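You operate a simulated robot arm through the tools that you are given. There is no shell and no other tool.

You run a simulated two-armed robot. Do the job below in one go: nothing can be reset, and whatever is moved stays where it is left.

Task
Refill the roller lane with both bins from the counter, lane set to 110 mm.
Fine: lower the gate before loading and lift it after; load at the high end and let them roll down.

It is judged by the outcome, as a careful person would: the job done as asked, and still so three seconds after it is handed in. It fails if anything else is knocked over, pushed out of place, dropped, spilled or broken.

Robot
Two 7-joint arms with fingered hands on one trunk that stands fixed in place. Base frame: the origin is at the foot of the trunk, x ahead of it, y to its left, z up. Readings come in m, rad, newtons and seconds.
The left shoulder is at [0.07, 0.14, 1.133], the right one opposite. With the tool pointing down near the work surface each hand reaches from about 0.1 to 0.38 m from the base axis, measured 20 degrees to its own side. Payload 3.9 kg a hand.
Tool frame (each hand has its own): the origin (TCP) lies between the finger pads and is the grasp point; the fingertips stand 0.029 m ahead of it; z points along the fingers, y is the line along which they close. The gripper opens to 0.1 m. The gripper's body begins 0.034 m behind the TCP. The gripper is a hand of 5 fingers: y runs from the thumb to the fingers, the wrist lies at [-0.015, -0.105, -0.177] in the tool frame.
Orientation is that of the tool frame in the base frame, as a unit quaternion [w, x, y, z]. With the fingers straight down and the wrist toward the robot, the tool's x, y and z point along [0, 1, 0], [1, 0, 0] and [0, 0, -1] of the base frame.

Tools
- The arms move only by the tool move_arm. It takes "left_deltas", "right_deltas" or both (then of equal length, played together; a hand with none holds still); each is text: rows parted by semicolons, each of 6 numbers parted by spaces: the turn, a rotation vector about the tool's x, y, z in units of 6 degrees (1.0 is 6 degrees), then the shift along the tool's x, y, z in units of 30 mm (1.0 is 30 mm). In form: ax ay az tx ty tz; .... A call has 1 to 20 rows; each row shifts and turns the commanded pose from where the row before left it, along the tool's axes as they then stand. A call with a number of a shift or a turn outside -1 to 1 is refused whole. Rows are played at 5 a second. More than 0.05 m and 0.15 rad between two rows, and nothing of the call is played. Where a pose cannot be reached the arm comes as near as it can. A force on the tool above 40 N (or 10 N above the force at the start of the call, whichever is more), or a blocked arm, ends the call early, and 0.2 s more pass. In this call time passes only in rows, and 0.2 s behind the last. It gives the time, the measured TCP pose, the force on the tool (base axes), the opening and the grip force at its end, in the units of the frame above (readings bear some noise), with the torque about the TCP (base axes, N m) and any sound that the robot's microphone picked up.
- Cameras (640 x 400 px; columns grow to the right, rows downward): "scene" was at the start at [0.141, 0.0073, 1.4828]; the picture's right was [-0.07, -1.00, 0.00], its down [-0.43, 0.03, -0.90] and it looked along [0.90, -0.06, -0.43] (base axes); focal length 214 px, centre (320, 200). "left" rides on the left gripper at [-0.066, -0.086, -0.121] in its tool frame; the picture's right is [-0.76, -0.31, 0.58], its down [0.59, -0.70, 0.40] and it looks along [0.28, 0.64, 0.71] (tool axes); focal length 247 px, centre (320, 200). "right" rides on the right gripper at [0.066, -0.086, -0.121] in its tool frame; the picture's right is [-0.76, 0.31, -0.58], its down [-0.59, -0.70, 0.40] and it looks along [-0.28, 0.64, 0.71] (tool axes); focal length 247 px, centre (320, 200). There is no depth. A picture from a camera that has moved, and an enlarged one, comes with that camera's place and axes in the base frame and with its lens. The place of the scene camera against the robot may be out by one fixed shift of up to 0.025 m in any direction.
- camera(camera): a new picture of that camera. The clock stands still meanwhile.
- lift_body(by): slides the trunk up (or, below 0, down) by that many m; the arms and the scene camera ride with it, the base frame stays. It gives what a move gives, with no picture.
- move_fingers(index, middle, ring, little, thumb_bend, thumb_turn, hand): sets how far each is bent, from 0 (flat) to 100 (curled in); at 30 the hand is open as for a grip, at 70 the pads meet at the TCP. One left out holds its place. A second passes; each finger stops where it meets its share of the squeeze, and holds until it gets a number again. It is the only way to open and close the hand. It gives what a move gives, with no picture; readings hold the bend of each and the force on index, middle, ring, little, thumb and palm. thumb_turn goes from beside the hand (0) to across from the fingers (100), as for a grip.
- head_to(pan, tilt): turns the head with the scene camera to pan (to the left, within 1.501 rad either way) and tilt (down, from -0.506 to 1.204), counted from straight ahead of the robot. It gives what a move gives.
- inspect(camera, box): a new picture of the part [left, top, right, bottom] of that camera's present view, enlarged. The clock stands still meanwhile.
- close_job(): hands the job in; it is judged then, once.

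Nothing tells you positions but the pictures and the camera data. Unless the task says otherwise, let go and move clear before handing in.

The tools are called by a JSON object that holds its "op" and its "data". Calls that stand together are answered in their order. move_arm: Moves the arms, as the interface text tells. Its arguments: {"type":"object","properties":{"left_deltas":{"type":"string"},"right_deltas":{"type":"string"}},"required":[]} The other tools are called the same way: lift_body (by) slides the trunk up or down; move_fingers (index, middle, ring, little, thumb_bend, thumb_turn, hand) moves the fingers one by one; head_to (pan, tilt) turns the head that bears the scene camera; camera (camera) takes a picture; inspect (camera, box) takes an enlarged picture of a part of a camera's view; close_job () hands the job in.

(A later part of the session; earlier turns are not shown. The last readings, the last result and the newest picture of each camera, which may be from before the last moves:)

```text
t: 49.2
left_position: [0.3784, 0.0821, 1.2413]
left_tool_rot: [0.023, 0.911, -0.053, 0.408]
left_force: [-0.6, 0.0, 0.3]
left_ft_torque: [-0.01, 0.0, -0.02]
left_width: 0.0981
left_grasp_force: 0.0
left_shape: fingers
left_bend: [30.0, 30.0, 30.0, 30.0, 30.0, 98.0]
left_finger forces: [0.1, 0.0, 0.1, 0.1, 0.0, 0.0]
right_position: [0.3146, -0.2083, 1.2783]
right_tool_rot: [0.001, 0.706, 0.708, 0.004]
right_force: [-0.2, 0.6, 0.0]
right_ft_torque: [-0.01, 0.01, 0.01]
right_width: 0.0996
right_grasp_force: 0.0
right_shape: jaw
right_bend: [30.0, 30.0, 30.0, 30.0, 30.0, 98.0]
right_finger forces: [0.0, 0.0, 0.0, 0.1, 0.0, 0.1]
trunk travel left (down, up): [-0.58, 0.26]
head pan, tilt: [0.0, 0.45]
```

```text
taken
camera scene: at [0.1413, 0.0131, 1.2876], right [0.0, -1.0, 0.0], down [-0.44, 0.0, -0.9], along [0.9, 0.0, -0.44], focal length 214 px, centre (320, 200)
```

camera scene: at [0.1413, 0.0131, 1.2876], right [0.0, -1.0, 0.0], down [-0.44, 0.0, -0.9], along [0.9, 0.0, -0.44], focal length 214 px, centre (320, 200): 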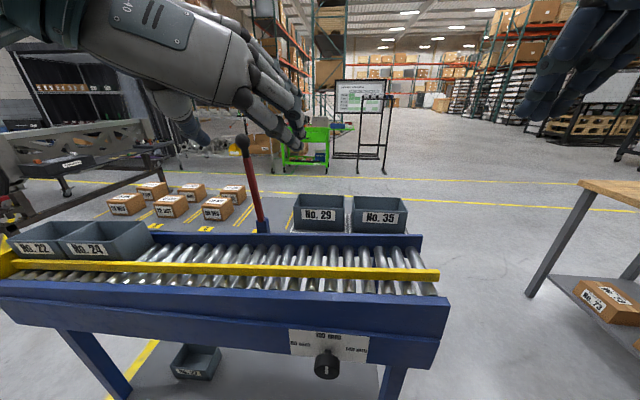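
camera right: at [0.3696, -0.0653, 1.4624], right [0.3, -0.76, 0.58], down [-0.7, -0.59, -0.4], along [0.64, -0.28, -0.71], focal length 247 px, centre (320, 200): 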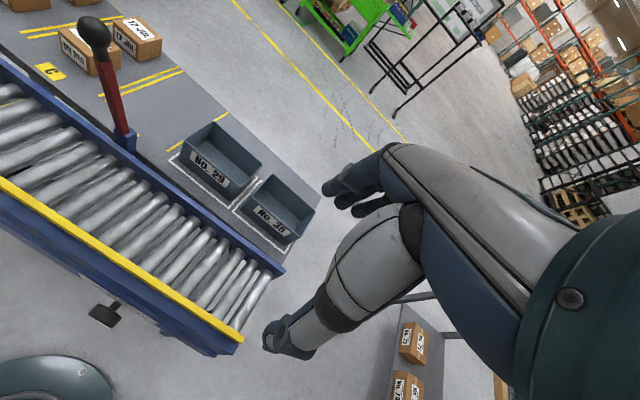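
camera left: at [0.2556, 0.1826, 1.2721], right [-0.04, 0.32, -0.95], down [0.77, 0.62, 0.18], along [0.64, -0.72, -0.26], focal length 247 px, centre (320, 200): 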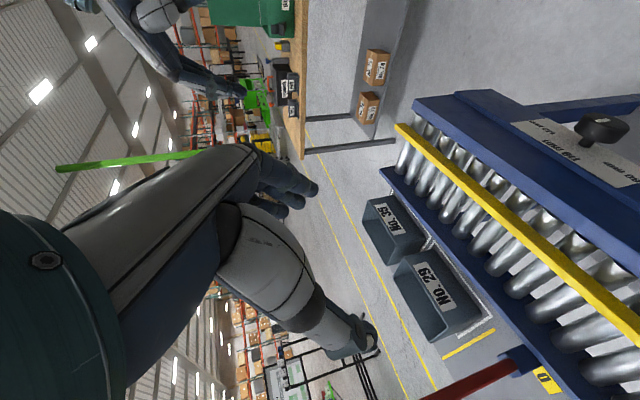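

The hand is pitched with thumb left and fingers right. I'll move to a pre-grasp point about 8 cm short of the ball along the approach line.

{"op": "move_arm", "data": {"left_deltas": "0 0 0 0.714 -0.714 0.78; 0 0 0 0.714 -0.714 0.78; 0 0 0 0.714 -0.714 0.78; 0 0 0 0.714 -0.714 0.78; 0 0 0 0.714 -0.714 0.78"}}

{"op": "camera", "data": {"camera": "left"}}

{"op": "camera", "data": {"camera": "scene"}}

```text
t: 50.4
left_position: [0.5493, 0.1725, 1.2435]
left_tool_rot: [0.022, 0.91, -0.053, 0.41]
left_force: [-0.3, -0.9, -0.7]
left_ft_torque: [-0.03, 0.01, -0.02]
left_width: 0.0983
left_grasp_force: 0.0
left_shape: fingers
left_bend: [30.0, 30.0, 30.0, 30.0, 30.0, 98.0]
left_finger forces: [0.0, 0.0, 0.0, 0.0, 0.1, 0.0]
right_position: [0.3175, -0.2087, 1.279]
right_tool_rot: [0.001, 0.706, 0.708, 0.004]
right_force: [0.7, -0.7, 0.0]
right_ft_torque: [0.03, 0.06, -0.02]
right_width: 0.0999
right_grasp_force: 0.2
right_shape: jaw
right_bend: [30.0, 30.0, 30.0, 30.0, 30.0, 98.0]
right_finger forces: [0.0, 0.1, 0.0, 0.0, 0.0, 0.0]
trunk travel left (down, up): [-0.58, 0.26]
head pan, tilt: [0.0, 0.45]
```

```text
taken
camera left: at [0.4253, 0.2716, 1.2748], right [-0.03, 0.32, -0.95], down [0.77, 0.62, 0.18], along [0.64, -0.72, -0.26], focal length 247 px, centre (320, 200)
```

left: 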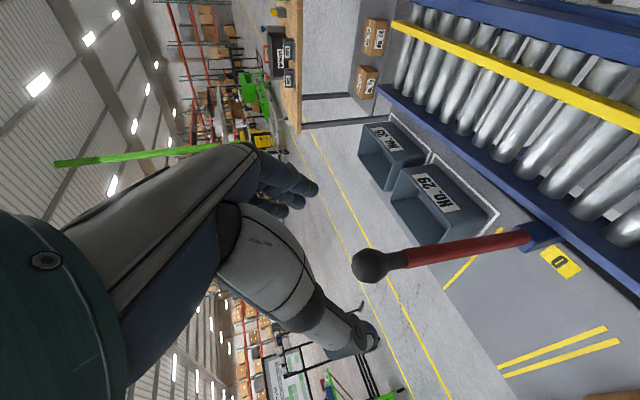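

```text
taken
camera scene: at [0.1425, 0.0132, 1.2874], right [0.0, -1.0, 0.0], down [-0.44, 0.0, -0.9], along [0.9, 0.0, -0.44], focal length 214 px, centre (320, 200)
```

scene: 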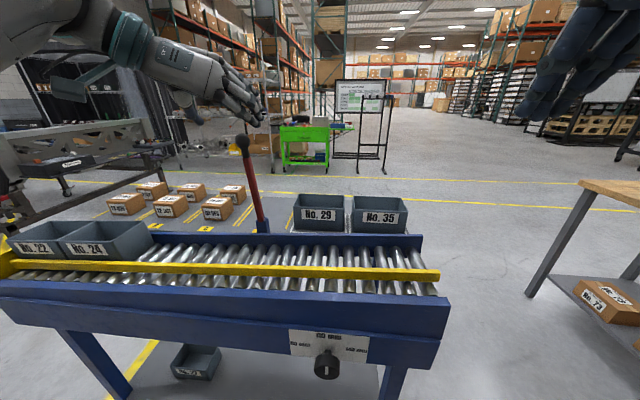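

The hand camera confirms the ball at about (0.607, 0.165, 1.188), centred between thumb and fingers. I'll advance onto it.

{"op": "move_arm", "data": {"left_deltas": "0 0 0 -0.02 0 0.87; 0 0 0 -0.02 0 0.87; 0 0 0 -0.02 0 0.87"}}

{"op": "camera", "data": {"camera": "left"}}

```text
t: 51.2
left_position: [0.6052, 0.1634, 1.1887]
left_tool_rot: [0.023, 0.911, -0.052, 0.409]
left_force: [0.7, 0.1, -0.1]
left_ft_torque: [-0.04, 0.03, 0.01]
left_width: 0.0986
left_grasp_force: 0.1
left_shape: fingers
left_bend: [30.0, 30.0, 30.0, 30.0, 30.0, 98.0]
left_finger forces: [0.0, 0.0, 0.0, 0.1, 0.0, 0.0]
right_position: [0.3157, -0.2084, 1.2776]
right_tool_rot: [0.001, 0.706, 0.708, 0.004]
right_force: [-0.5, -0.3, -0.5]
right_ft_torque: [-0.02, -0.01, -0.02]
right_width: 0.1
right_grasp_force: 0.1
right_shape: jaw
right_bend: [30.0, 30.0, 30.0, 30.0, 30.0, 98.0]
right_finger forces: [0.1, 0.0, 0.0, 0.0, 0.0, 0.0]
trunk travel left (down, up): [-0.58, 0.26]
head pan, tilt: [0.0, 0.45]
```

```text
taken
camera left: at [0.4816, 0.2638, 1.2195], right [-0.03, 0.31, -0.95], down [0.76, 0.62, 0.18], along [0.64, -0.72, -0.26], focal length 247 px, centre (320, 200)
```

left: 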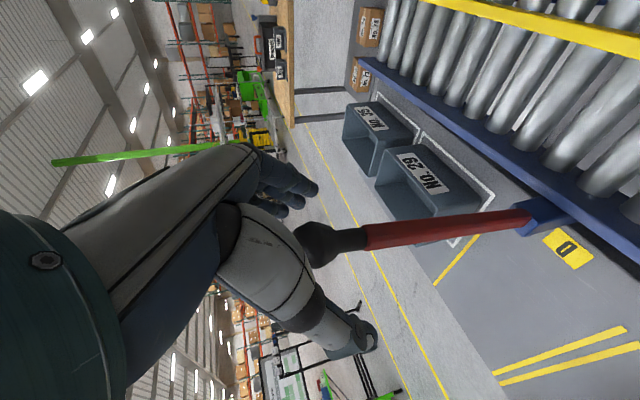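

The ball is at the grasp point. Closing fingers gently on it.

{"op": "move_fingers", "data": {"hand": "left", "index": 70, "middle": 70, "ring": 70, "thumb_bend": 70}}

{"op": "camera", "data": {"camera": "left"}}

```text
t: 52.2
left_position: [0.6042, 0.1624, 1.1886]
left_tool_rot: [0.023, 0.911, -0.053, 0.409]
left_force: [-0.1, -2.7, -1.9]
left_ft_torque: [-0.02, 0.0, 0.0]
left_width: 0.0171
left_grasp_force: 7.5
left_shape: fingers
left_bend: [64.0, 69.0, 70.0, 30.0, 66.0, 97.0]
left_finger forces: [7.4, 1.2, 0.1, 0.0, 5.3, 0.0]
right_position: [0.3147, -0.2086, 1.2772]
right_tool_rot: [0.001, 0.706, 0.708, 0.005]
right_force: [0.4, -0.2, 0.6]
right_ft_torque: [0.0, 0.0, -0.01]
right_width: 0.1
right_grasp_force: 0.1
right_shape: jaw
right_bend: [30.0, 30.0, 30.0, 30.0, 30.0, 98.0]
right_finger forces: [0.0, 0.0, 0.1, 0.0, 0.0, 0.0]
trunk travel left (down, up): [-0.58, 0.26]
head pan, tilt: [0.0, 0.45]
```

```text
taken
camera left: at [0.4809, 0.263, 1.2198], right [-0.03, 0.32, -0.95], down [0.77, 0.62, 0.18], along [0.64, -0.72, -0.26], focal length 247 px, centre (320, 200)
```

left: 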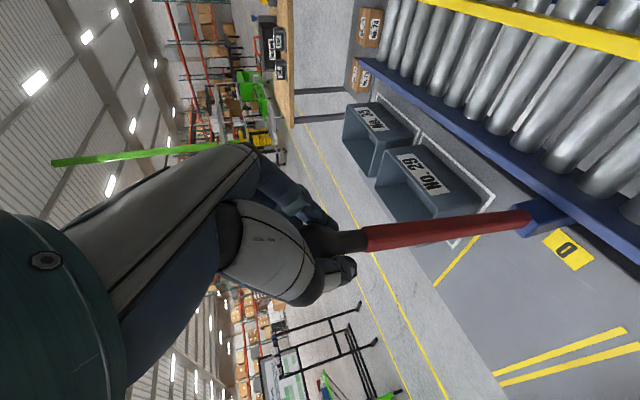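

Index, middle and thumb hold the lever's neck. I'll test-pull it 2.4 cm toward the robot along the expected arc and watch the force.

{"op": "move_arm", "data": {"left_deltas": "0 0 0 -0.31 0 -0.255; 0 0 0 -0.31 0 -0.255"}}

{"op": "camera", "data": {"camera": "left"}}

{"op": "camera", "data": {"camera": "scene"}}

```text
t: 52.8
left_position: [0.5822, 0.1655, 1.1837]
left_tool_rot: [0.021, 0.911, -0.053, 0.408]
left_force: [2.7, -4.9, -5.8]
left_ft_torque: [-0.02, -0.01, -0.04]
left_width: 0.0175
left_grasp_force: 7.3
left_shape: fingers
left_bend: [63.0, 69.0, 70.0, 30.0, 66.0, 97.0]
left_finger forces: [9.0, 1.6, 0.0, 0.1, 4.8, 0.0]
right_position: [0.3172, -0.2098, 1.2776]
right_tool_rot: [0.001, 0.706, 0.708, 0.003]
right_force: [-0.5, -0.2, -0.3]
right_ft_torque: [-0.01, 0.0, -0.02]
right_width: 0.1
right_grasp_force: 0.0
right_shape: jaw
right_bend: [30.0, 30.0, 30.0, 30.0, 30.0, 98.0]
right_finger forces: [0.0, 0.1, 0.0, 0.0, 0.0, 0.1]
trunk travel left (down, up): [-0.58, 0.26]
head pan, tilt: [0.0, 0.45]
```

```text
taken
camera left: at [0.4585, 0.2658, 1.2155], right [-0.04, 0.32, -0.95], down [0.77, 0.62, 0.18], along [0.64, -0.72, -0.27], focal length 247 px, centre (320, 200)
```

left: 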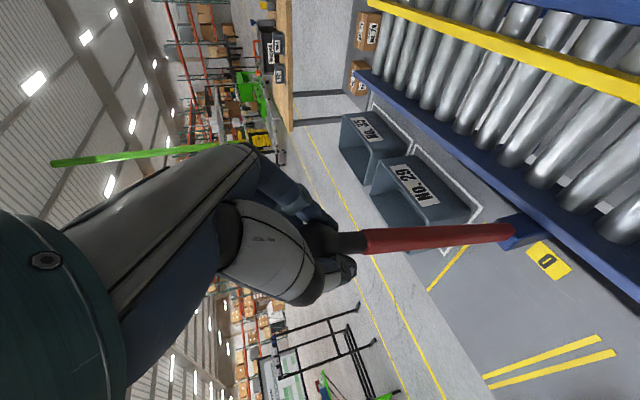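

```text
taken
camera scene: at [0.1423, 0.0122, 1.2874], right [0.0, -1.0, 0.0], down [-0.44, 0.0, -0.9], along [0.9, 0.0, -0.44], focal length 214 px, centre (320, 200)
```

scene: 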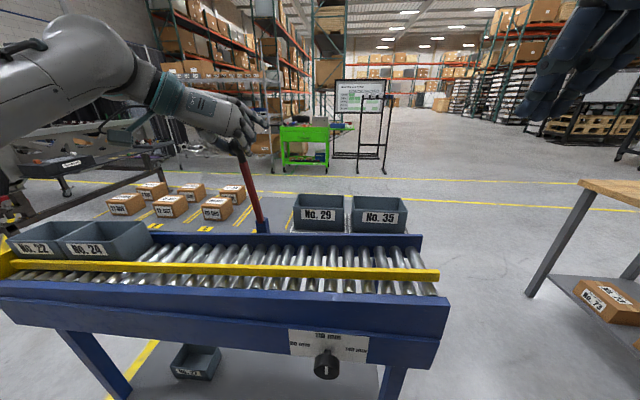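

The lever swings toward the robot easily, as expected for a bar gate hinged on the rear rail. I'll follow the arc (hinge ~(0.64, 0.157, 0.955), radius 0.2365) in stages.

{"op": "move_arm", "data": {"left_deltas": "0 0 0 -0.7055 0 -0.428; 0 0 0 -0.7465 0 -0.352; 0 0 0 -0.779 0 -0.271; 0 0 0 -0.8025 0 -0.190"}}

{"op": "camera", "data": {"camera": "scene"}}

{"op": "camera", "data": {"camera": "left"}}

```text
t: 53.8
left_position: [0.4958, 0.1761, 1.1414]
left_tool_rot: [0.022, 0.911, -0.052, 0.408]
left_force: [5.8, -8.9, -8.6]
left_ft_torque: [-0.03, -0.1, 0.0]
left_width: 0.0196
left_grasp_force: 9.2
left_shape: fingers
left_bend: [60.0, 68.0, 70.0, 30.0, 67.0, 97.0]
left_finger forces: [10.9, 2.8, 0.0, 0.0, 4.7, 0.1]
right_position: [0.3178, -0.2093, 1.2775]
right_tool_rot: [0.0, 0.706, 0.708, 0.003]
right_force: [1.3, 0.3, -0.8]
right_ft_torque: [0.01, 0.02, 0.0]
right_width: 0.0998
right_grasp_force: 0.0
right_shape: jaw
right_bend: [30.0, 30.0, 30.0, 30.0, 30.0, 98.0]
right_finger forces: [0.1, 0.0, 0.1, 0.0, 0.1, 0.0]
trunk travel left (down, up): [-0.58, 0.26]
head pan, tilt: [0.0, 0.45]
```

```text
taken
camera scene: at [0.1435, 0.0117, 1.2874], right [0.0, -1.0, 0.0], down [-0.44, 0.0, -0.9], along [0.9, 0.0, -0.44], focal length 214 px, centre (320, 200)
```

scene: 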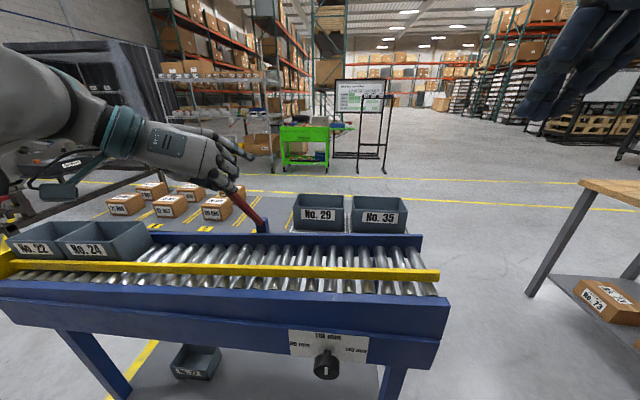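

```text
taken
camera left: at [0.3718, 0.277, 1.1719], right [-0.04, 0.32, -0.95], down [0.76, 0.62, 0.18], along [0.64, -0.72, -0.26], focal length 247 px, centre (320, 200)
```

left: 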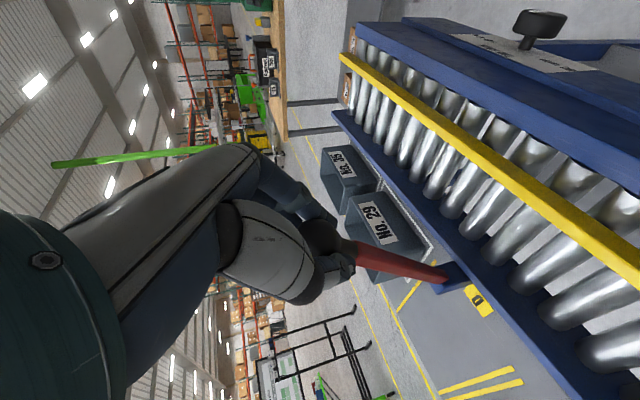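

{"op": "inspect", "data": {"camera": "scene", "box": [190, 180, 350, 290]}}

{"op": "inspect", "data": {"camera": "left", "box": [330, 30, 640, 330]}}

```text
3.64 times, centred on (270, 235) of scene
camera zoom: at [0.1435, 0.0117, 1.2874], right [0.0, -1.0, 0.0], down [-0.44, 0.0, -0.9], along [0.9, 0.0, -0.44], focal length 780 px, centre (502, 73)
```

zoom: 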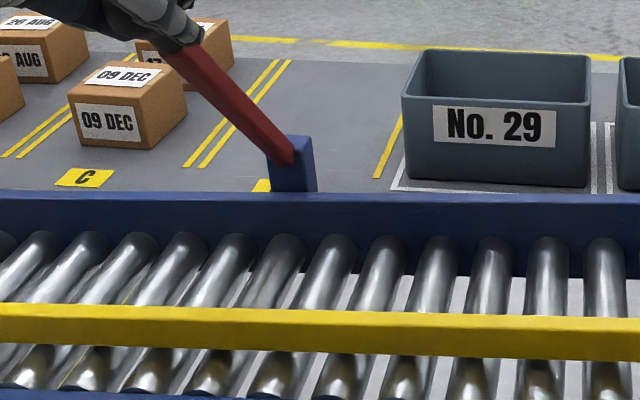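

```text
1.33 times, centred on (485, 180) of left
camera zoom: at [0.3718, 0.277, 1.1719], right [-0.04, 0.32, -0.95], down [0.76, 0.62, 0.18], along [0.64, -0.72, -0.26], focal length 329 px, centre (100, 227)
```

zoom: 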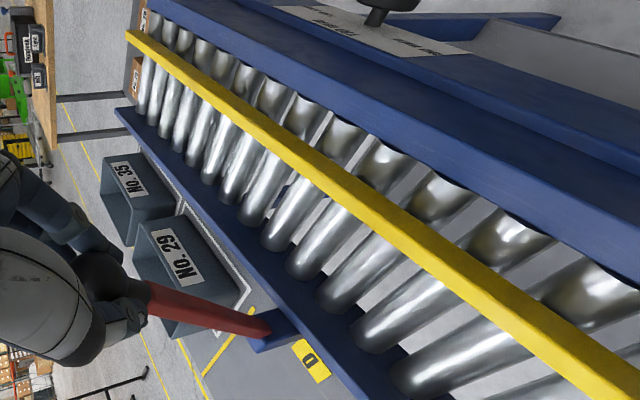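

The bar clearly pivots on its block toward the lane. My grip point is slightly far out along the bar, so I'll shorten the radius, ease sideways, and continue to about 66°.

{"op": "move_arm", "data": {"left_deltas": "0 0 0 -0.916 0.06 0.125; 0 0 0 -0.905 0.06 0.218; 0 0 0 -0.893 0.04 0.225"}}

{"op": "inspect", "data": {"camera": "scene", "box": [130, 160, 350, 310]}}

{"op": "camera", "data": {"camera": "left"}}

```text
t: 54.6
left_position: [0.4483, 0.1795, 1.0703]
left_tool_rot: [0.023, 0.91, -0.054, 0.411]
left_force: [-9.2, -5.6, 5.3]
left_ft_torque: [-0.06, -0.04, -0.09]
left_width: 0.0145
left_grasp_force: 9.4
left_shape: fingers
left_bend: [63.0, 68.0, 70.0, 30.0, 68.0, 97.0]
left_finger forces: [9.7, 4.6, 0.0, 0.0, 4.5, 0.1]
right_position: [0.3125, -0.2094, 1.2789]
right_tool_rot: [0.001, 0.706, 0.708, 0.005]
right_force: [-0.6, 0.7, 0.5]
right_ft_torque: [-0.02, -0.02, 0.01]
right_width: 0.0999
right_grasp_force: 0.0
right_shape: jaw
right_bend: [30.0, 30.0, 30.0, 30.0, 30.0, 98.0]
right_finger forces: [0.1, 0.0, 0.0, 0.0, 0.1, 0.0]
trunk travel left (down, up): [-0.58, 0.26]
head pan, tilt: [0.0, 0.45]
```

```text
2.67 times, centred on (240, 235) of scene
camera zoom: at [0.1385, 0.0121, 1.2881], right [0.0, -1.0, 0.0], down [-0.43, 0.0, -0.9], along [0.9, 0.0, -0.43], focal length 572 px, centre (533, 107)
```

zoom: 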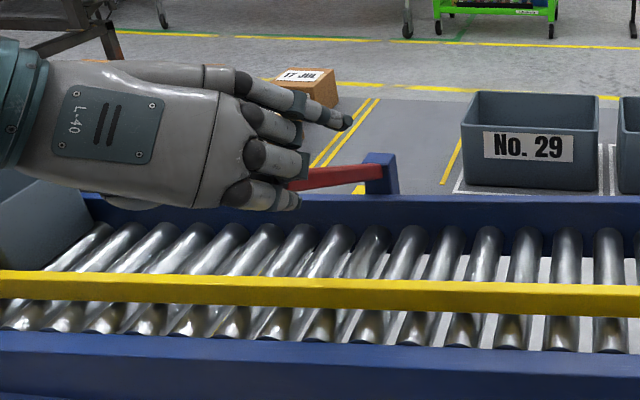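

```text
taken
camera left: at [0.3237, 0.2802, 1.101], right [-0.03, 0.31, -0.95], down [0.76, 0.62, 0.18], along [0.64, -0.72, -0.26], focal length 247 px, centre (320, 200)
```

left: 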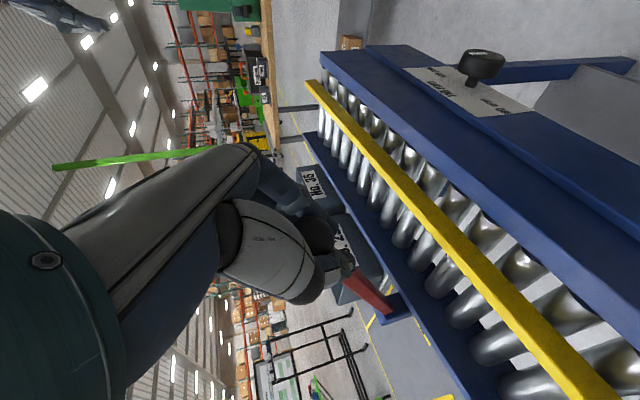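

The bar is at about 59° from vertical, with the ball near the grasp point. I'll continue down along the arc with a slightly larger radius.

{"op": "move_arm", "data": {"left_deltas": "0 0 0 -0.808 0.03 -0.02; 0 0 0 -0.757 0.03 0.273; 0 0 0 -0.725 0.03 0.348"}}

{"op": "inspect", "data": {"camera": "scene", "box": [130, 160, 350, 310]}}

{"op": "camera", "data": {"camera": "left"}}

```text
t: 55.4
left_position: [0.4226, 0.1797, 1.0083]
left_tool_rot: [0.022, 0.911, -0.053, 0.409]
left_force: [4.9, -1.4, -2.8]
left_ft_torque: [-0.04, -0.06, -0.01]
left_width: 0.0151
left_grasp_force: 6.6
left_shape: fingers
left_bend: [64.0, 68.0, 70.0, 30.0, 67.0, 98.0]
left_finger forces: [6.1, 1.9, 0.0, 0.0, 6.2, 0.1]
right_position: [0.316, -0.2089, 1.2763]
right_tool_rot: [0.002, 0.706, 0.708, 0.003]
right_force: [0.1, -0.7, 0.1]
right_ft_torque: [-0.01, -0.04, 0.01]
right_width: 0.0999
right_grasp_force: 0.0
right_shape: jaw
right_bend: [30.0, 30.0, 30.0, 30.0, 30.0, 98.0]
right_finger forces: [0.0, 0.0, 0.1, 0.0, 0.0, 0.0]
trunk travel left (down, up): [-0.58, 0.26]
head pan, tilt: [0.0, 0.45]
```

```text
2.67 times, centred on (240, 235) of scene
camera zoom: at [0.1424, 0.0136, 1.2875], right [0.0, -1.0, 0.0], down [-0.44, 0.0, -0.9], along [0.9, 0.0, -0.44], focal length 572 px, centre (533, 107)
```

zoom: 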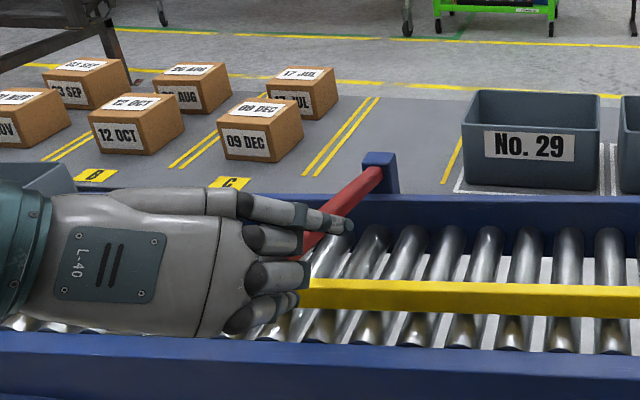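

```text
taken
camera left: at [0.2981, 0.281, 1.039], right [-0.04, 0.32, -0.95], down [0.76, 0.62, 0.18], along [0.64, -0.72, -0.26], focal length 247 px, centre (320, 200)
```

left: 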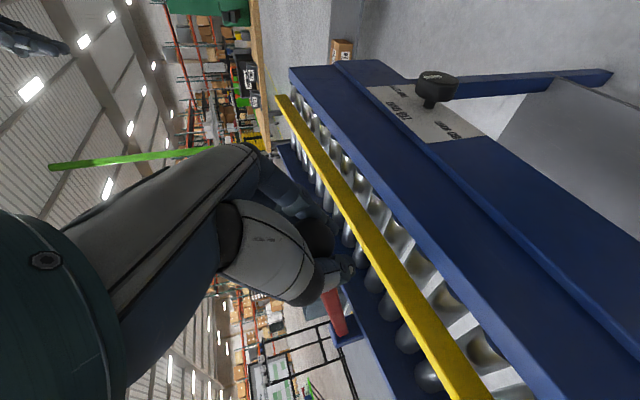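

Forces are low at about 76°. Continuing to horizontal.

{"op": "move_arm", "data": {"left_deltas": "0 0 0 -0.768 0.02 0.431; 0 0 0 -0.523 0.02 0.395"}}

{"op": "inspect", "data": {"camera": "scene", "box": [130, 160, 350, 310]}}

{"op": "camera", "data": {"camera": "left"}}

```text
t: 56.0
left_position: [0.4147, 0.1801, 0.9627]
left_tool_rot: [0.022, 0.911, -0.052, 0.409]
left_force: [6.2, 1.6, -1.3]
left_ft_torque: [0.03, -0.03, -0.08]
left_width: 0.0154
left_grasp_force: 6.6
left_shape: fingers
left_bend: [66.0, 69.0, 70.0, 30.0, 66.0, 98.0]
left_finger forces: [3.7, 0.3, 0.1, 0.1, 7.4, 0.1]
right_position: [0.3167, -0.2083, 1.2763]
right_tool_rot: [0.002, 0.706, 0.708, 0.004]
right_force: [1.4, -0.2, 0.5]
right_ft_torque: [0.03, -0.01, -0.03]
right_width: 0.1
right_grasp_force: 0.1
right_shape: jaw
right_bend: [30.0, 30.0, 30.0, 30.0, 30.0, 98.0]
right_finger forces: [0.0, 0.1, 0.0, 0.0, 0.0, 0.0]
trunk travel left (down, up): [-0.58, 0.26]
head pan, tilt: [0.0, 0.45]
```

```text
2.67 times, centred on (240, 235) of scene
camera zoom: at [0.1424, 0.0141, 1.2875], right [0.0, -1.0, 0.0], down [-0.44, 0.0, -0.9], along [0.9, 0.0, -0.44], focal length 572 px, centre (533, 107)
```

zoom: 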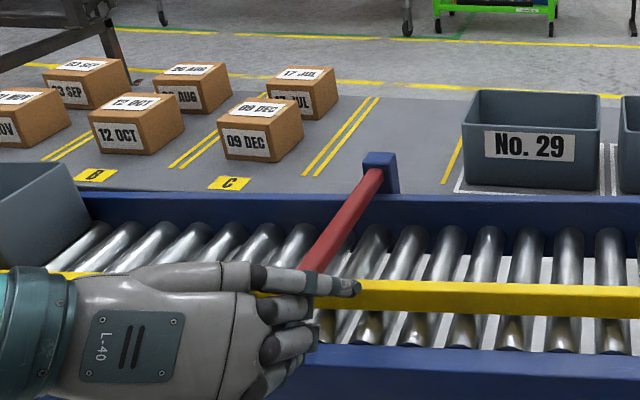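

```text
taken
camera left: at [0.2904, 0.2799, 0.9932], right [-0.04, 0.31, -0.95], down [0.76, 0.62, 0.18], along [0.64, -0.72, -0.26], focal length 247 px, centre (320, 200)
```

left: 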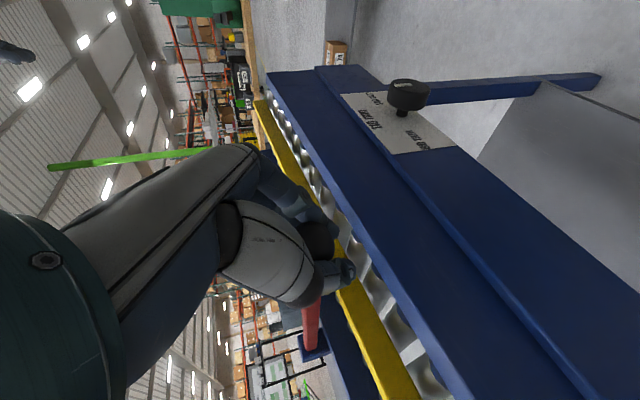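

The bar is nearly horizontal across the lane and still moves freely. I'll lower a touch more to find its resting stop.

{"op": "move_arm", "data": {"left_deltas": "0 0 0 -0.3 0.0 0.263; 0 0 0 -0.29 0.0 0.263"}}

{"op": "inspect", "data": {"camera": "scene", "box": [130, 160, 350, 310]}}

```text
t: 56.6
left_position: [0.4119, 0.1776, 0.9379]
left_tool_rot: [0.023, 0.91, -0.053, 0.41]
left_force: [0.7, -0.2, 0.1]
left_ft_torque: [0.02, 0.01, -0.01]
left_width: 0.0021
left_grasp_force: 0.0
left_shape: fingers
left_bend: [70.0, 70.0, 70.0, 30.0, 70.0, 97.0]
left_finger forces: [0.0, 0.1, 0.0, 0.0, 0.0, 0.0]
right_position: [0.3156, -0.2095, 1.2794]
right_tool_rot: [0.001, 0.706, 0.708, 0.004]
right_force: [-0.2, 0.4, -0.4]
right_ft_torque: [0.01, -0.02, -0.02]
right_width: 0.0998
right_grasp_force: 0.0
right_shape: jaw
right_bend: [30.0, 30.0, 30.0, 30.0, 30.0, 98.0]
right_finger forces: [0.0, 0.1, 0.0, 0.1, 0.1, 0.1]
trunk travel left (down, up): [-0.58, 0.26]
head pan, tilt: [0.0, 0.45]
```

```text
2.67 times, centred on (240, 235) of scene
camera zoom: at [0.1414, 0.0133, 1.2876], right [0.0, -1.0, 0.0], down [-0.44, 0.0, -0.9], along [0.9, 0.0, -0.44], focal length 572 px, centre (533, 107)
```

zoom: 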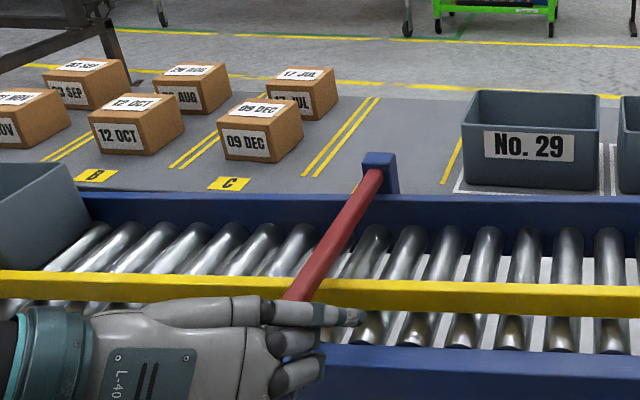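

The hand slipped off the ball because the bar reached its stop at horizontal and stays there by itself. I'll see where the ball is relative to the fingers before withdrawing.

{"op": "camera", "data": {"camera": "left"}}

{"op": "camera", "data": {"camera": "scene"}}

```text
taken
camera left: at [0.2882, 0.2786, 0.9687], right [-0.03, 0.31, -0.95], down [0.77, 0.62, 0.18], along [0.64, -0.72, -0.26], focal length 247 px, centre (320, 200)
```

left: 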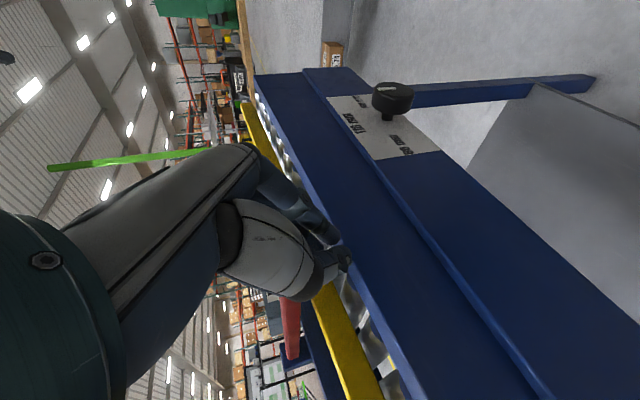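

```text
taken
camera scene: at [0.1414, 0.0133, 1.2876], right [0.0, -1.0, 0.0], down [-0.44, 0.0, -0.9], along [0.9, 0.0, -0.44], focal length 214 px, centre (320, 200)
```

scene: 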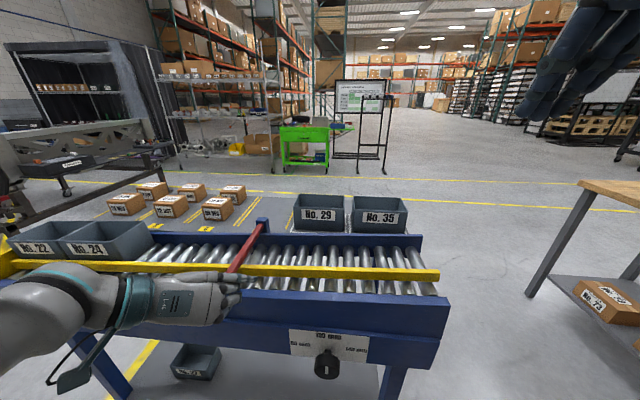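

The ball sits just above the closed fingertips, so I'll withdraw the left hand straight back and slightly down to avoid lifting the bar.

{"op": "move_arm", "data": {"left_deltas": "0 0 0 -0.83 0.12 -0.59; 0 0 0 -0.83 0.12 -0.59"}}

{"op": "inspect", "data": {"camera": "scene", "box": [130, 180, 350, 330]}}

{"op": "camera", "data": {"camera": "left"}}

```text
t: 57.2
left_position: [0.3761, 0.1868, 0.9381]
left_tool_rot: [0.023, 0.91, -0.054, 0.409]
left_force: [0.6, -4.1, -2.1]
left_ft_torque: [0.05, 0.01, -0.1]
left_width: 0.0021
left_grasp_force: 1.3
left_shape: fingers
left_bend: [70.0, 70.0, 66.0, 30.0, 70.0, 98.0]
left_finger forces: [0.1, 0.0, 3.0, 0.0, 0.0, 0.0]
left hand out of reach, approached as far as the arm can: row 2
right_position: [0.3151, -0.21, 1.2781]
right_tool_rot: [0.001, 0.706, 0.708, 0.003]
right_force: [-0.1, 0.1, 0.0]
right_ft_torque: [-0.05, 0.04, 0.02]
right_width: 0.0999
right_grasp_force: 0.0
right_shape: jaw
right_bend: [30.0, 30.0, 30.0, 30.0, 30.0, 98.0]
right_finger forces: [0.1, 0.0, 0.0, 0.0, 0.0, 0.0]
trunk travel left (down, up): [-0.58, 0.26]
head pan, tilt: [0.0, 0.45]
```

```text
2.67 times, centred on (240, 255) of scene
camera zoom: at [0.1415, 0.0127, 1.2876], right [0.0, -1.0, 0.0], down [-0.44, 0.0, -0.9], along [0.9, 0.0, -0.44], focal length 572 px, centre (533, 53)
```

zoom: 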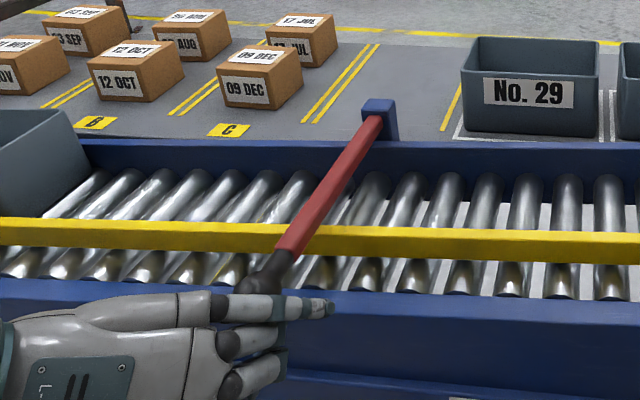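

```text
taken
camera left: at [0.252, 0.2888, 0.9697], right [-0.04, 0.32, -0.95], down [0.77, 0.62, 0.18], along [0.64, -0.72, -0.26], focal length 247 px, centre (320, 200)
```

left: 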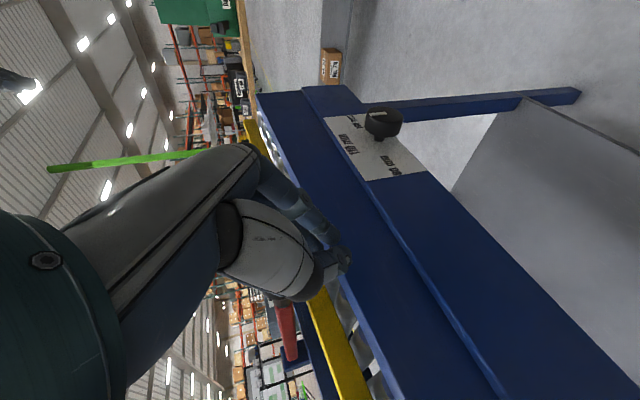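

The ball touches my ring finger lightly. I'll open the fingers, then back away.

{"op": "move_fingers", "data": {"hand": "left", "index": 30, "middle": 30, "ring": 30, "thumb_bend": 30}}

{"op": "inspect", "data": {"camera": "scene", "box": [130, 180, 350, 330]}}

{"op": "camera", "data": {"camera": "left"}}

```text
t: 58.2
left_position: [0.3742, 0.1889, 0.9383]
left_tool_rot: [0.023, 0.911, -0.052, 0.409]
left_force: [-1.1, -0.6, 1.1]
left_ft_torque: [-0.02, -0.02, -0.01]
left_width: 0.0984
left_grasp_force: 0.1
left_shape: fingers
left_bend: [30.0, 30.0, 30.0, 30.0, 30.0, 98.0]
left_finger forces: [0.1, 0.0, 0.0, 0.0, 0.0, 0.0]
right_position: [0.315, -0.2085, 1.2784]
right_tool_rot: [0.001, 0.706, 0.708, 0.004]
right_force: [-0.6, 0.2, 0.9]
right_ft_torque: [0.02, 0.02, -0.03]
right_width: 0.1003
right_grasp_force: 0.0
right_shape: jaw
right_bend: [30.0, 30.0, 30.0, 30.0, 30.0, 98.0]
right_finger forces: [0.1, 0.0, 0.0, 0.0, 0.0, 0.1]
trunk travel left (down, up): [-0.58, 0.26]
head pan, tilt: [0.0, 0.45]
```

```text
2.67 times, centred on (240, 255) of scene
camera zoom: at [0.1411, 0.0135, 1.2877], right [0.0, -1.0, 0.0], down [-0.44, 0.0, -0.9], along [0.9, 0.0, -0.44], focal length 572 px, centre (533, 53)
```

zoom: 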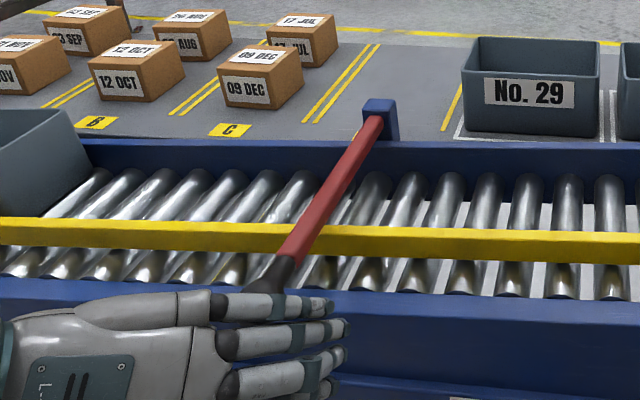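

```text
taken
camera left: at [0.2519, 0.2896, 0.9699], right [-0.04, 0.31, -0.95], down [0.77, 0.62, 0.18], along [0.64, -0.72, -0.26], focal length 247 px, centre (320, 200)
```

left: 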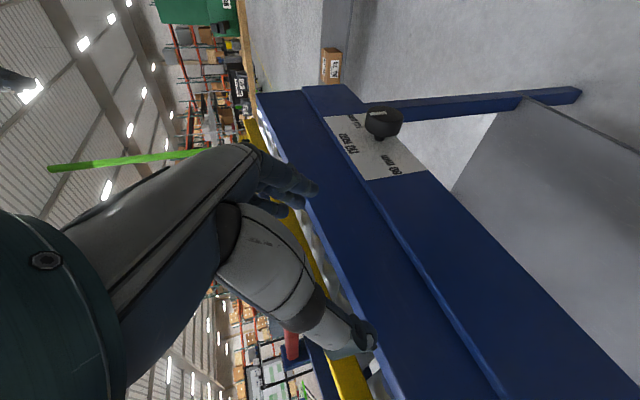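

The bar rests across the lane on its own, and the hand is open and clear of it. I'll lift the left hand up and away (the ball is centred in the open gap) and check.

{"op": "move_arm", "data": {"left_deltas": "0 0 0 0.74 0 -0.67; 0 0 0 0.74 0 -0.67; 0 0 0 0.4 0 -0.9; 0 0 0 0.4 0 -0.9; 0 0 0 0.4 0 -0.9"}}

{"op": "camera", "data": {"camera": "scene"}}

{"op": "inspect", "data": {"camera": "scene", "box": [130, 200, 350, 350]}}

```text
t: 59.4
left_position: [0.3406, 0.1934, 1.0812]
left_tool_rot: [0.023, 0.911, -0.053, 0.409]
left_force: [-0.4, 0.5, -0.8]
left_ft_torque: [-0.01, 0.04, 0.01]
left_width: 0.0986
left_grasp_force: 0.1
left_shape: fingers
left_bend: [30.0, 30.0, 30.0, 30.0, 30.0, 98.0]
left_finger forces: [0.1, 0.0, 0.0, 0.0, 0.0, 0.0]
right_position: [0.3149, -0.2089, 1.2792]
right_tool_rot: [0.002, 0.706, 0.708, 0.004]
right_force: [0.2, 0.3, -0.2]
right_ft_torque: [-0.01, -0.02, -0.04]
right_width: 0.0997
right_grasp_force: 0.1
right_shape: jaw
right_bend: [30.0, 30.0, 30.0, 30.0, 30.0, 98.0]
right_finger forces: [0.0, 0.0, 0.0, 0.0, 0.1, 0.0]
trunk travel left (down, up): [-0.58, 0.26]
head pan, tilt: [0.0, 0.45]
```

```text
taken
camera scene: at [0.1407, 0.0131, 1.2877], right [0.0, -1.0, 0.0], down [-0.43, 0.0, -0.9], along [0.9, 0.0, -0.43], focal length 214 px, centre (320, 200)
```

scene: 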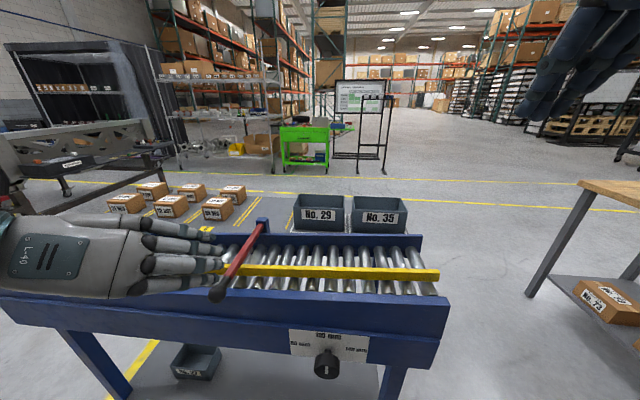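

```text
2.67 times, centred on (240, 275) of scene
camera zoom: at [0.1407, 0.0131, 1.2877], right [0.0, -1.0, 0.0], down [-0.43, 0.0, -0.9], along [0.9, 0.0, -0.43], focal length 572 px, centre (533, 0)
```

zoom: 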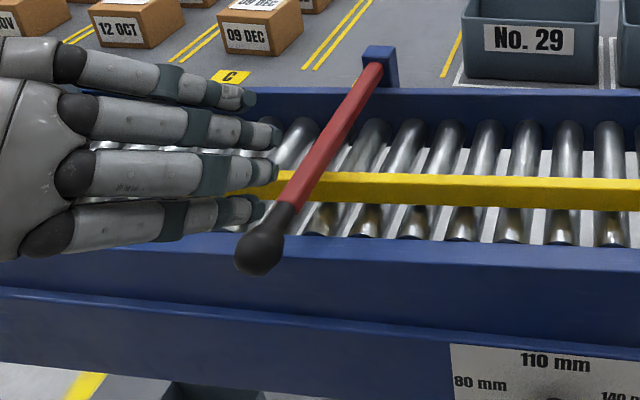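

The gate bar now lies across the lane, with its ball near (0.41, 0.18, 0.96). Next I'll load bin 35 with the right hand by its front wall: move the left hand aside, lower the trunk 10 cm, and bring the right hand over the bin.

{"op": "move_arm", "data": {"left_deltas": "0 0 0 0.56 -0.83 -0.63; 0 0 0 0.56 -0.83 -0.63; 0 0 0 0.56 -0.83 -0.63; 0 0 0 0.56 -0.83 -0.63", "right_deltas": "0 0 1 0 0 1; 0 0 0 0.3 0.8 1; 0 0 0 0.3 0.8 0.5; 0 0 0 0.3 1 0"}}

{"op": "lift_body", "data": {"by": -0.1}}

{"op": "camera", "data": {"camera": "right"}}

{"op": "camera", "data": {"camera": "scene"}}

```text
t: 60.4
left_position: [0.3411, 0.2917, 1.1795]
left_tool_rot: [0.023, 0.911, -0.052, 0.409]
left_force: [0.5, 0.5, -0.4]
left_ft_torque: [-0.02, 0.0, 0.01]
left_width: 0.0986
left_grasp_force: 0.0
left_shape: fingers
left_bend: [30.0, 30.0, 30.0, 30.0, 30.0, 98.0]
left_finger forces: [0.0, 0.1, 0.0, 0.1, 0.1, 0.0]
right_position: [0.3982, -0.186, 1.2042]
right_tool_rot: [0.001, 0.743, 0.67, 0.004]
right_force: [-0.2, 0.6, 0.0]
right_ft_torque: [0.0, 0.0, -0.02]
right_width: 0.0998
right_grasp_force: 0.0
right_shape: jaw
right_bend: [30.0, 30.0, 30.0, 30.0, 30.0, 98.0]
right_finger forces: [0.0, 0.0, 0.1, 0.0, 0.0, 0.0]
trunk travel left (down, up): [-0.58, 0.26]
head pan, tilt: [0.0, 0.45]
```

```text
t: 61.7
left_position: [0.3408, 0.2918, 1.08]
left_tool_rot: [0.022, 0.91, -0.053, 0.41]
left_force: [0.5, 0.3, -1.3]
left_ft_torque: [-0.01, 0.0, -0.02]
left_width: 0.0987
left_grasp_force: 0.0
left_shape: fingers
left_bend: [30.0, 30.0, 30.0, 30.0, 30.0, 98.0]
left_finger forces: [0.1, 0.0, 0.0, 0.1, 0.0, 0.1]
right_position: [0.398, -0.1868, 1.1057]
right_tool_rot: [0.001, 0.742, 0.67, 0.004]
right_force: [0.3, -0.1, 0.6]
right_ft_torque: [-0.01, -0.01, 0.01]
right_width: 0.0996
right_grasp_force: 0.0
right_shape: jaw
right_bend: [30.0, 30.0, 30.0, 30.0, 30.0, 98.0]
right_finger forces: [0.0, 0.0, 0.0, 0.0, 0.0, 0.0]
trunk travel left (down, up): [-0.48, 0.36]
head pan, tilt: [0.0, 0.45]
```

```text
taken
camera right: at [0.3181, -0.114, 1.2281], right [0.22, -0.79, 0.58], down [-0.76, -0.51, -0.41], along [0.62, -0.34, -0.71], focal length 247 px, centre (320, 200)
```

right: 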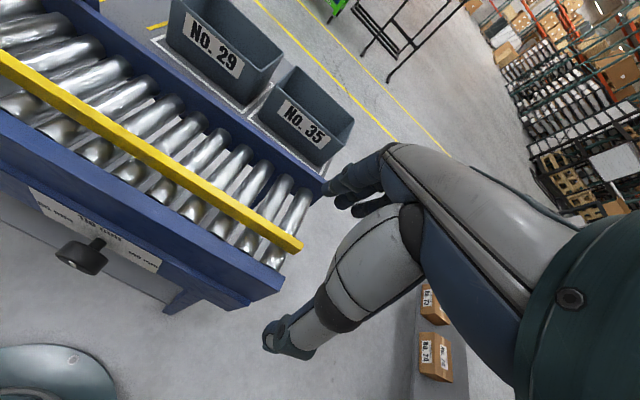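

```text
taken
camera scene: at [0.141, 0.0135, 1.1877], right [0.0, -1.0, 0.0], down [-0.44, 0.0, -0.9], along [0.9, 0.0, -0.44], focal length 214 px, centre (320, 200)
```

scene: 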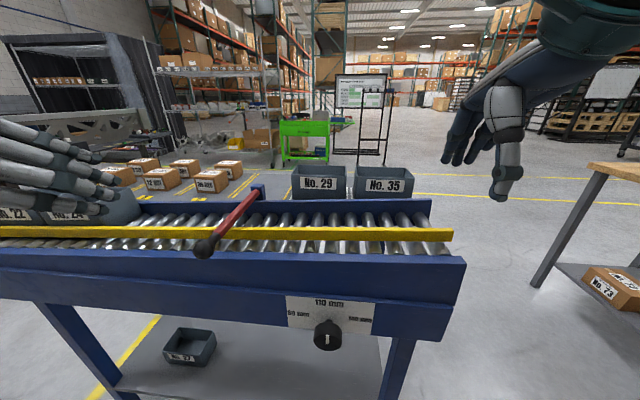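

Right hand is at (0.398, -0.187, 1.106), aligned with the bin's yaw. Moving it forward over the lane to hover just before bin 35's front wall.

{"op": "move_arm", "data": {"right_deltas": "0 0 0 0.18 0.91 0; 0 0 0 0.18 0.91 0; 0 0 0 0.18 0.91 0; 0 0 0 0.18 0.91 0; 0 0 0 0.18 0.91 0; 0 0 0 0.18 0.91 0; 0 0 0 0.18 0.91 0; 0 0 0 0.18 0.91 0"}}

{"op": "camera", "data": {"camera": "right"}}

{"op": "camera", "data": {"camera": "scene"}}

```text
t: 63.5
left_position: [0.3425, 0.2928, 1.0796]
left_tool_rot: [0.023, 0.911, -0.053, 0.409]
left_force: [0.7, -0.2, -0.1]
left_ft_torque: [-0.02, 0.04, -0.03]
left_width: 0.0986
left_grasp_force: 0.0
left_shape: fingers
left_bend: [30.0, 30.0, 30.0, 30.0, 30.0, 98.0]
left_finger forces: [0.0, 0.0, 0.0, 0.1, 0.0, 0.1]
right_position: [0.6229, -0.1659, 1.1036]
right_tool_rot: [0.001, 0.741, 0.671, 0.002]
right_force: [-0.1, 0.9, 0.1]
right_ft_torque: [0.0, 0.03, -0.02]
right_width: 0.0997
right_grasp_force: 0.0
right_shape: jaw
right_bend: [30.0, 30.0, 30.0, 30.0, 30.0, 98.0]
right_finger forces: [0.0, 0.0, 0.0, 0.0, 0.0, 0.0]
trunk travel left (down, up): [-0.48, 0.36]
head pan, tilt: [0.0, 0.45]
```

```text
taken
camera right: at [0.5432, -0.0942, 1.2253], right [0.23, -0.79, 0.58], down [-0.76, -0.51, -0.4], along [0.61, -0.34, -0.71], focal length 247 px, centre (320, 200)
```

right: 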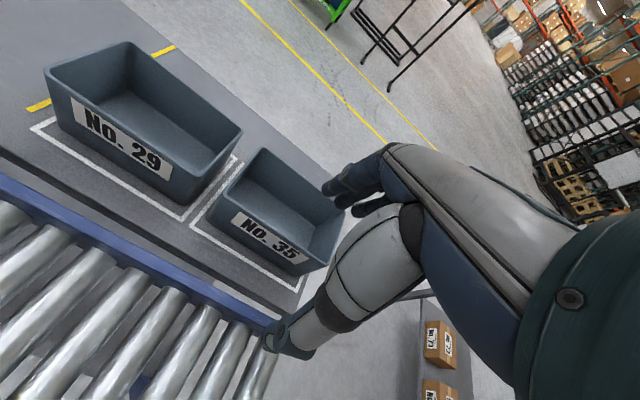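

```text
taken
camera scene: at [0.1434, 0.0143, 1.1873], right [0.0, -1.0, 0.0], down [-0.44, 0.0, -0.9], along [0.9, 0.0, -0.44], focal length 214 px, centre (320, 200)
```

scene: 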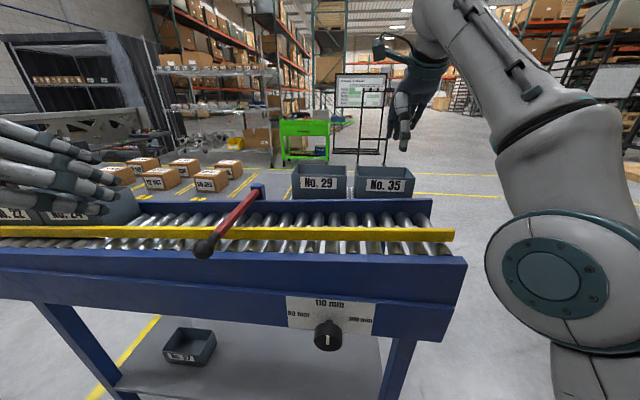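

{"op": "inspect", "data": {"camera": "right", "box": [170, 120, 370, 320]}}

{"op": "inspect", "data": {"camera": "scene", "box": [270, 140, 470, 265]}}

```text
2.00 times, centred on (270, 220) of right
camera zoom: at [0.5432, -0.0942, 1.2253], right [0.23, -0.79, 0.58], down [-0.76, -0.51, -0.4], along [0.61, -0.34, -0.71], focal length 494 px, centre (420, 160)
```

zoom: 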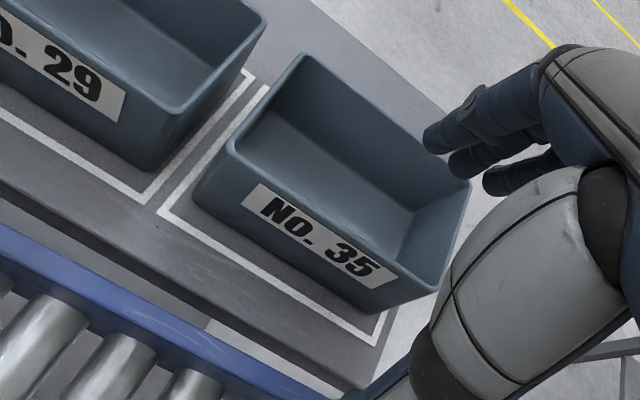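

```text
3.20 times, centred on (370, 202) of scene
camera zoom: at [0.1434, 0.0143, 1.1873], right [0.0, -1.0, 0.0], down [-0.44, 0.0, -0.9], along [0.9, 0.0, -0.44], focal length 686 px, centre (160, 192)
```

zoom: 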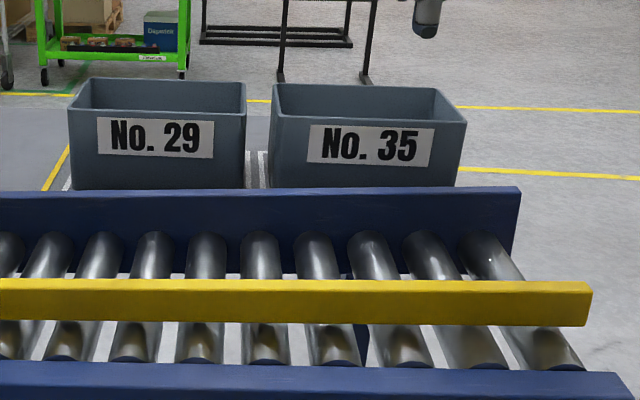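

Bin 35's rim corners from the hand camera agree with the scene estimate: front wall from (0.685, -0.10) to (0.672, -0.248), rim z ≈ 0.983. I'll pre-close the fingers a bit, raise the trunk and lower the arm for reach, then move above the front wall.

{"op": "move_fingers", "data": {"hand": "right", "index": 40, "middle": 40, "ring": 40, "little": 40, "thumb_bend": 46}}

{"op": "lift_body", "data": {"by": 0.065}}

{"op": "move_arm", "data": {"right_deltas": "0 0 0 0 0 1; 0 0 0 0 0 1; 0 0 0 0 0 1; 0 0 0 0 0 0.9; 0 0 0 -0.05 0.6 0; 0 0 0 -0.05 0.6 0; 0 0 0 -0.05 0.6 0"}}

{"op": "camera", "data": {"camera": "right"}}

{"op": "camera", "data": {"camera": "scene"}}

```text
t: 64.5
left_position: [0.34, 0.2917, 1.0796]
left_tool_rot: [0.023, 0.91, -0.053, 0.41]
left_force: [0.0, -0.1, 0.1]
left_ft_torque: [0.02, -0.02, -0.03]
left_width: 0.0988
left_grasp_force: 0.1
left_shape: fingers
left_bend: [30.0, 30.0, 30.0, 30.0, 30.0, 98.0]
left_finger forces: [0.0, 0.0, 0.0, 0.0, 0.1, 0.0]
right_position: [0.6191, -0.1688, 1.1058]
right_tool_rot: [0.002, 0.742, 0.67, 0.005]
right_force: [-0.2, 0.2, -0.7]
right_ft_torque: [-0.01, 0.01, 0.04]
right_width: 0.0678
right_grasp_force: 0.2
right_shape: fingers
right_bend: [40.0, 40.0, 40.0, 40.0, 46.0, 98.0]
right_finger forces: [0.0, 0.0, 0.0, 0.0, 0.1, 0.0]
trunk travel left (down, up): [-0.48, 0.36]
head pan, tilt: [0.0, 0.45]
```

```text
t: 65.6
left_position: [0.3412, 0.2909, 1.1466]
left_tool_rot: [0.022, 0.91, -0.052, 0.411]
left_force: [-0.1, 0.3, -0.3]
left_ft_torque: [0.05, 0.01, 0.03]
left_width: 0.0982
left_grasp_force: 0.0
left_shape: fingers
left_bend: [30.0, 30.0, 30.0, 30.0, 30.0, 98.0]
left_finger forces: [0.0, 0.0, 0.0, 0.0, 0.0, 0.1]
right_position: [0.6206, -0.169, 1.1702]
right_tool_rot: [0.001, 0.743, 0.669, 0.004]
right_force: [-0.7, 1.2, 0.5]
right_ft_torque: [0.03, 0.02, 0.02]
right_width: 0.0676
right_grasp_force: 0.0
right_shape: fingers
right_bend: [40.0, 40.0, 40.0, 40.0, 46.0, 98.0]
right_finger forces: [0.0, 0.0, 0.0, 0.0, 0.0, 0.0]
trunk travel left (down, up): [-0.545, 0.295]
head pan, tilt: [0.0, 0.45]
```

```text
t: 67.2
left_position: [0.341, 0.2919, 1.1458]
left_tool_rot: [0.023, 0.91, -0.053, 0.41]
left_force: [0.1, 0.1, -0.6]
left_ft_torque: [-0.01, 0.0, -0.04]
left_width: 0.0985
left_grasp_force: 0.0
left_shape: fingers
left_bend: [30.0, 30.0, 30.0, 30.0, 30.0, 98.0]
left_finger forces: [0.1, 0.1, 0.0, 0.1, 0.0, 0.1]
right_position: [0.6744, -0.1791, 1.0537]
right_tool_rot: [0.001, 0.742, 0.67, 0.004]
right_force: [0.9, 0.0, -0.1]
right_ft_torque: [-0.01, 0.01, -0.02]
right_width: 0.0674
right_grasp_force: 0.1
right_shape: fingers
right_bend: [40.0, 40.0, 40.0, 40.0, 46.0, 98.0]
right_finger forces: [0.0, 0.1, 0.1, 0.0, 0.0, 0.0]
trunk travel left (down, up): [-0.545, 0.295]
head pan, tilt: [0.0, 0.45]
```

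```text
taken
camera right: at [0.5953, -0.1059, 1.1759], right [0.22, -0.79, 0.57], down [-0.76, -0.51, -0.41], along [0.61, -0.34, -0.71], focal length 247 px, centre (320, 200)
```

right: 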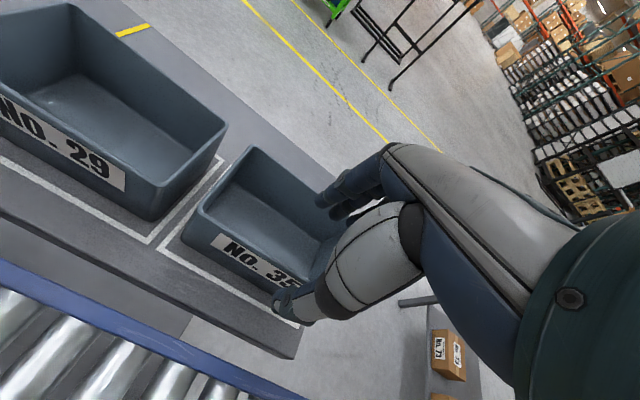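

```text
taken
camera scene: at [0.1421, 0.0133, 1.2525], right [0.0, -1.0, 0.0], down [-0.44, 0.0, -0.9], along [0.9, 0.0, -0.44], focal length 214 px, centre (320, 200)
```

scene: 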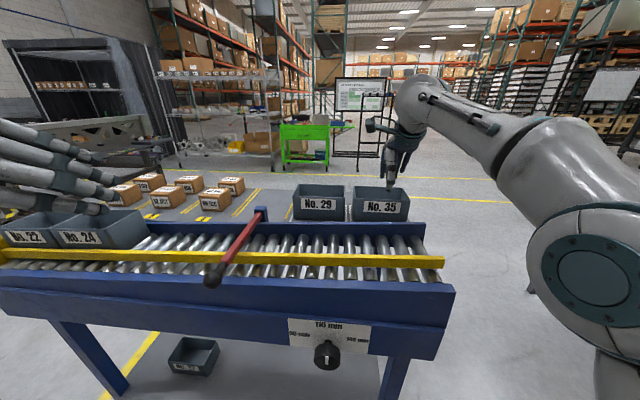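

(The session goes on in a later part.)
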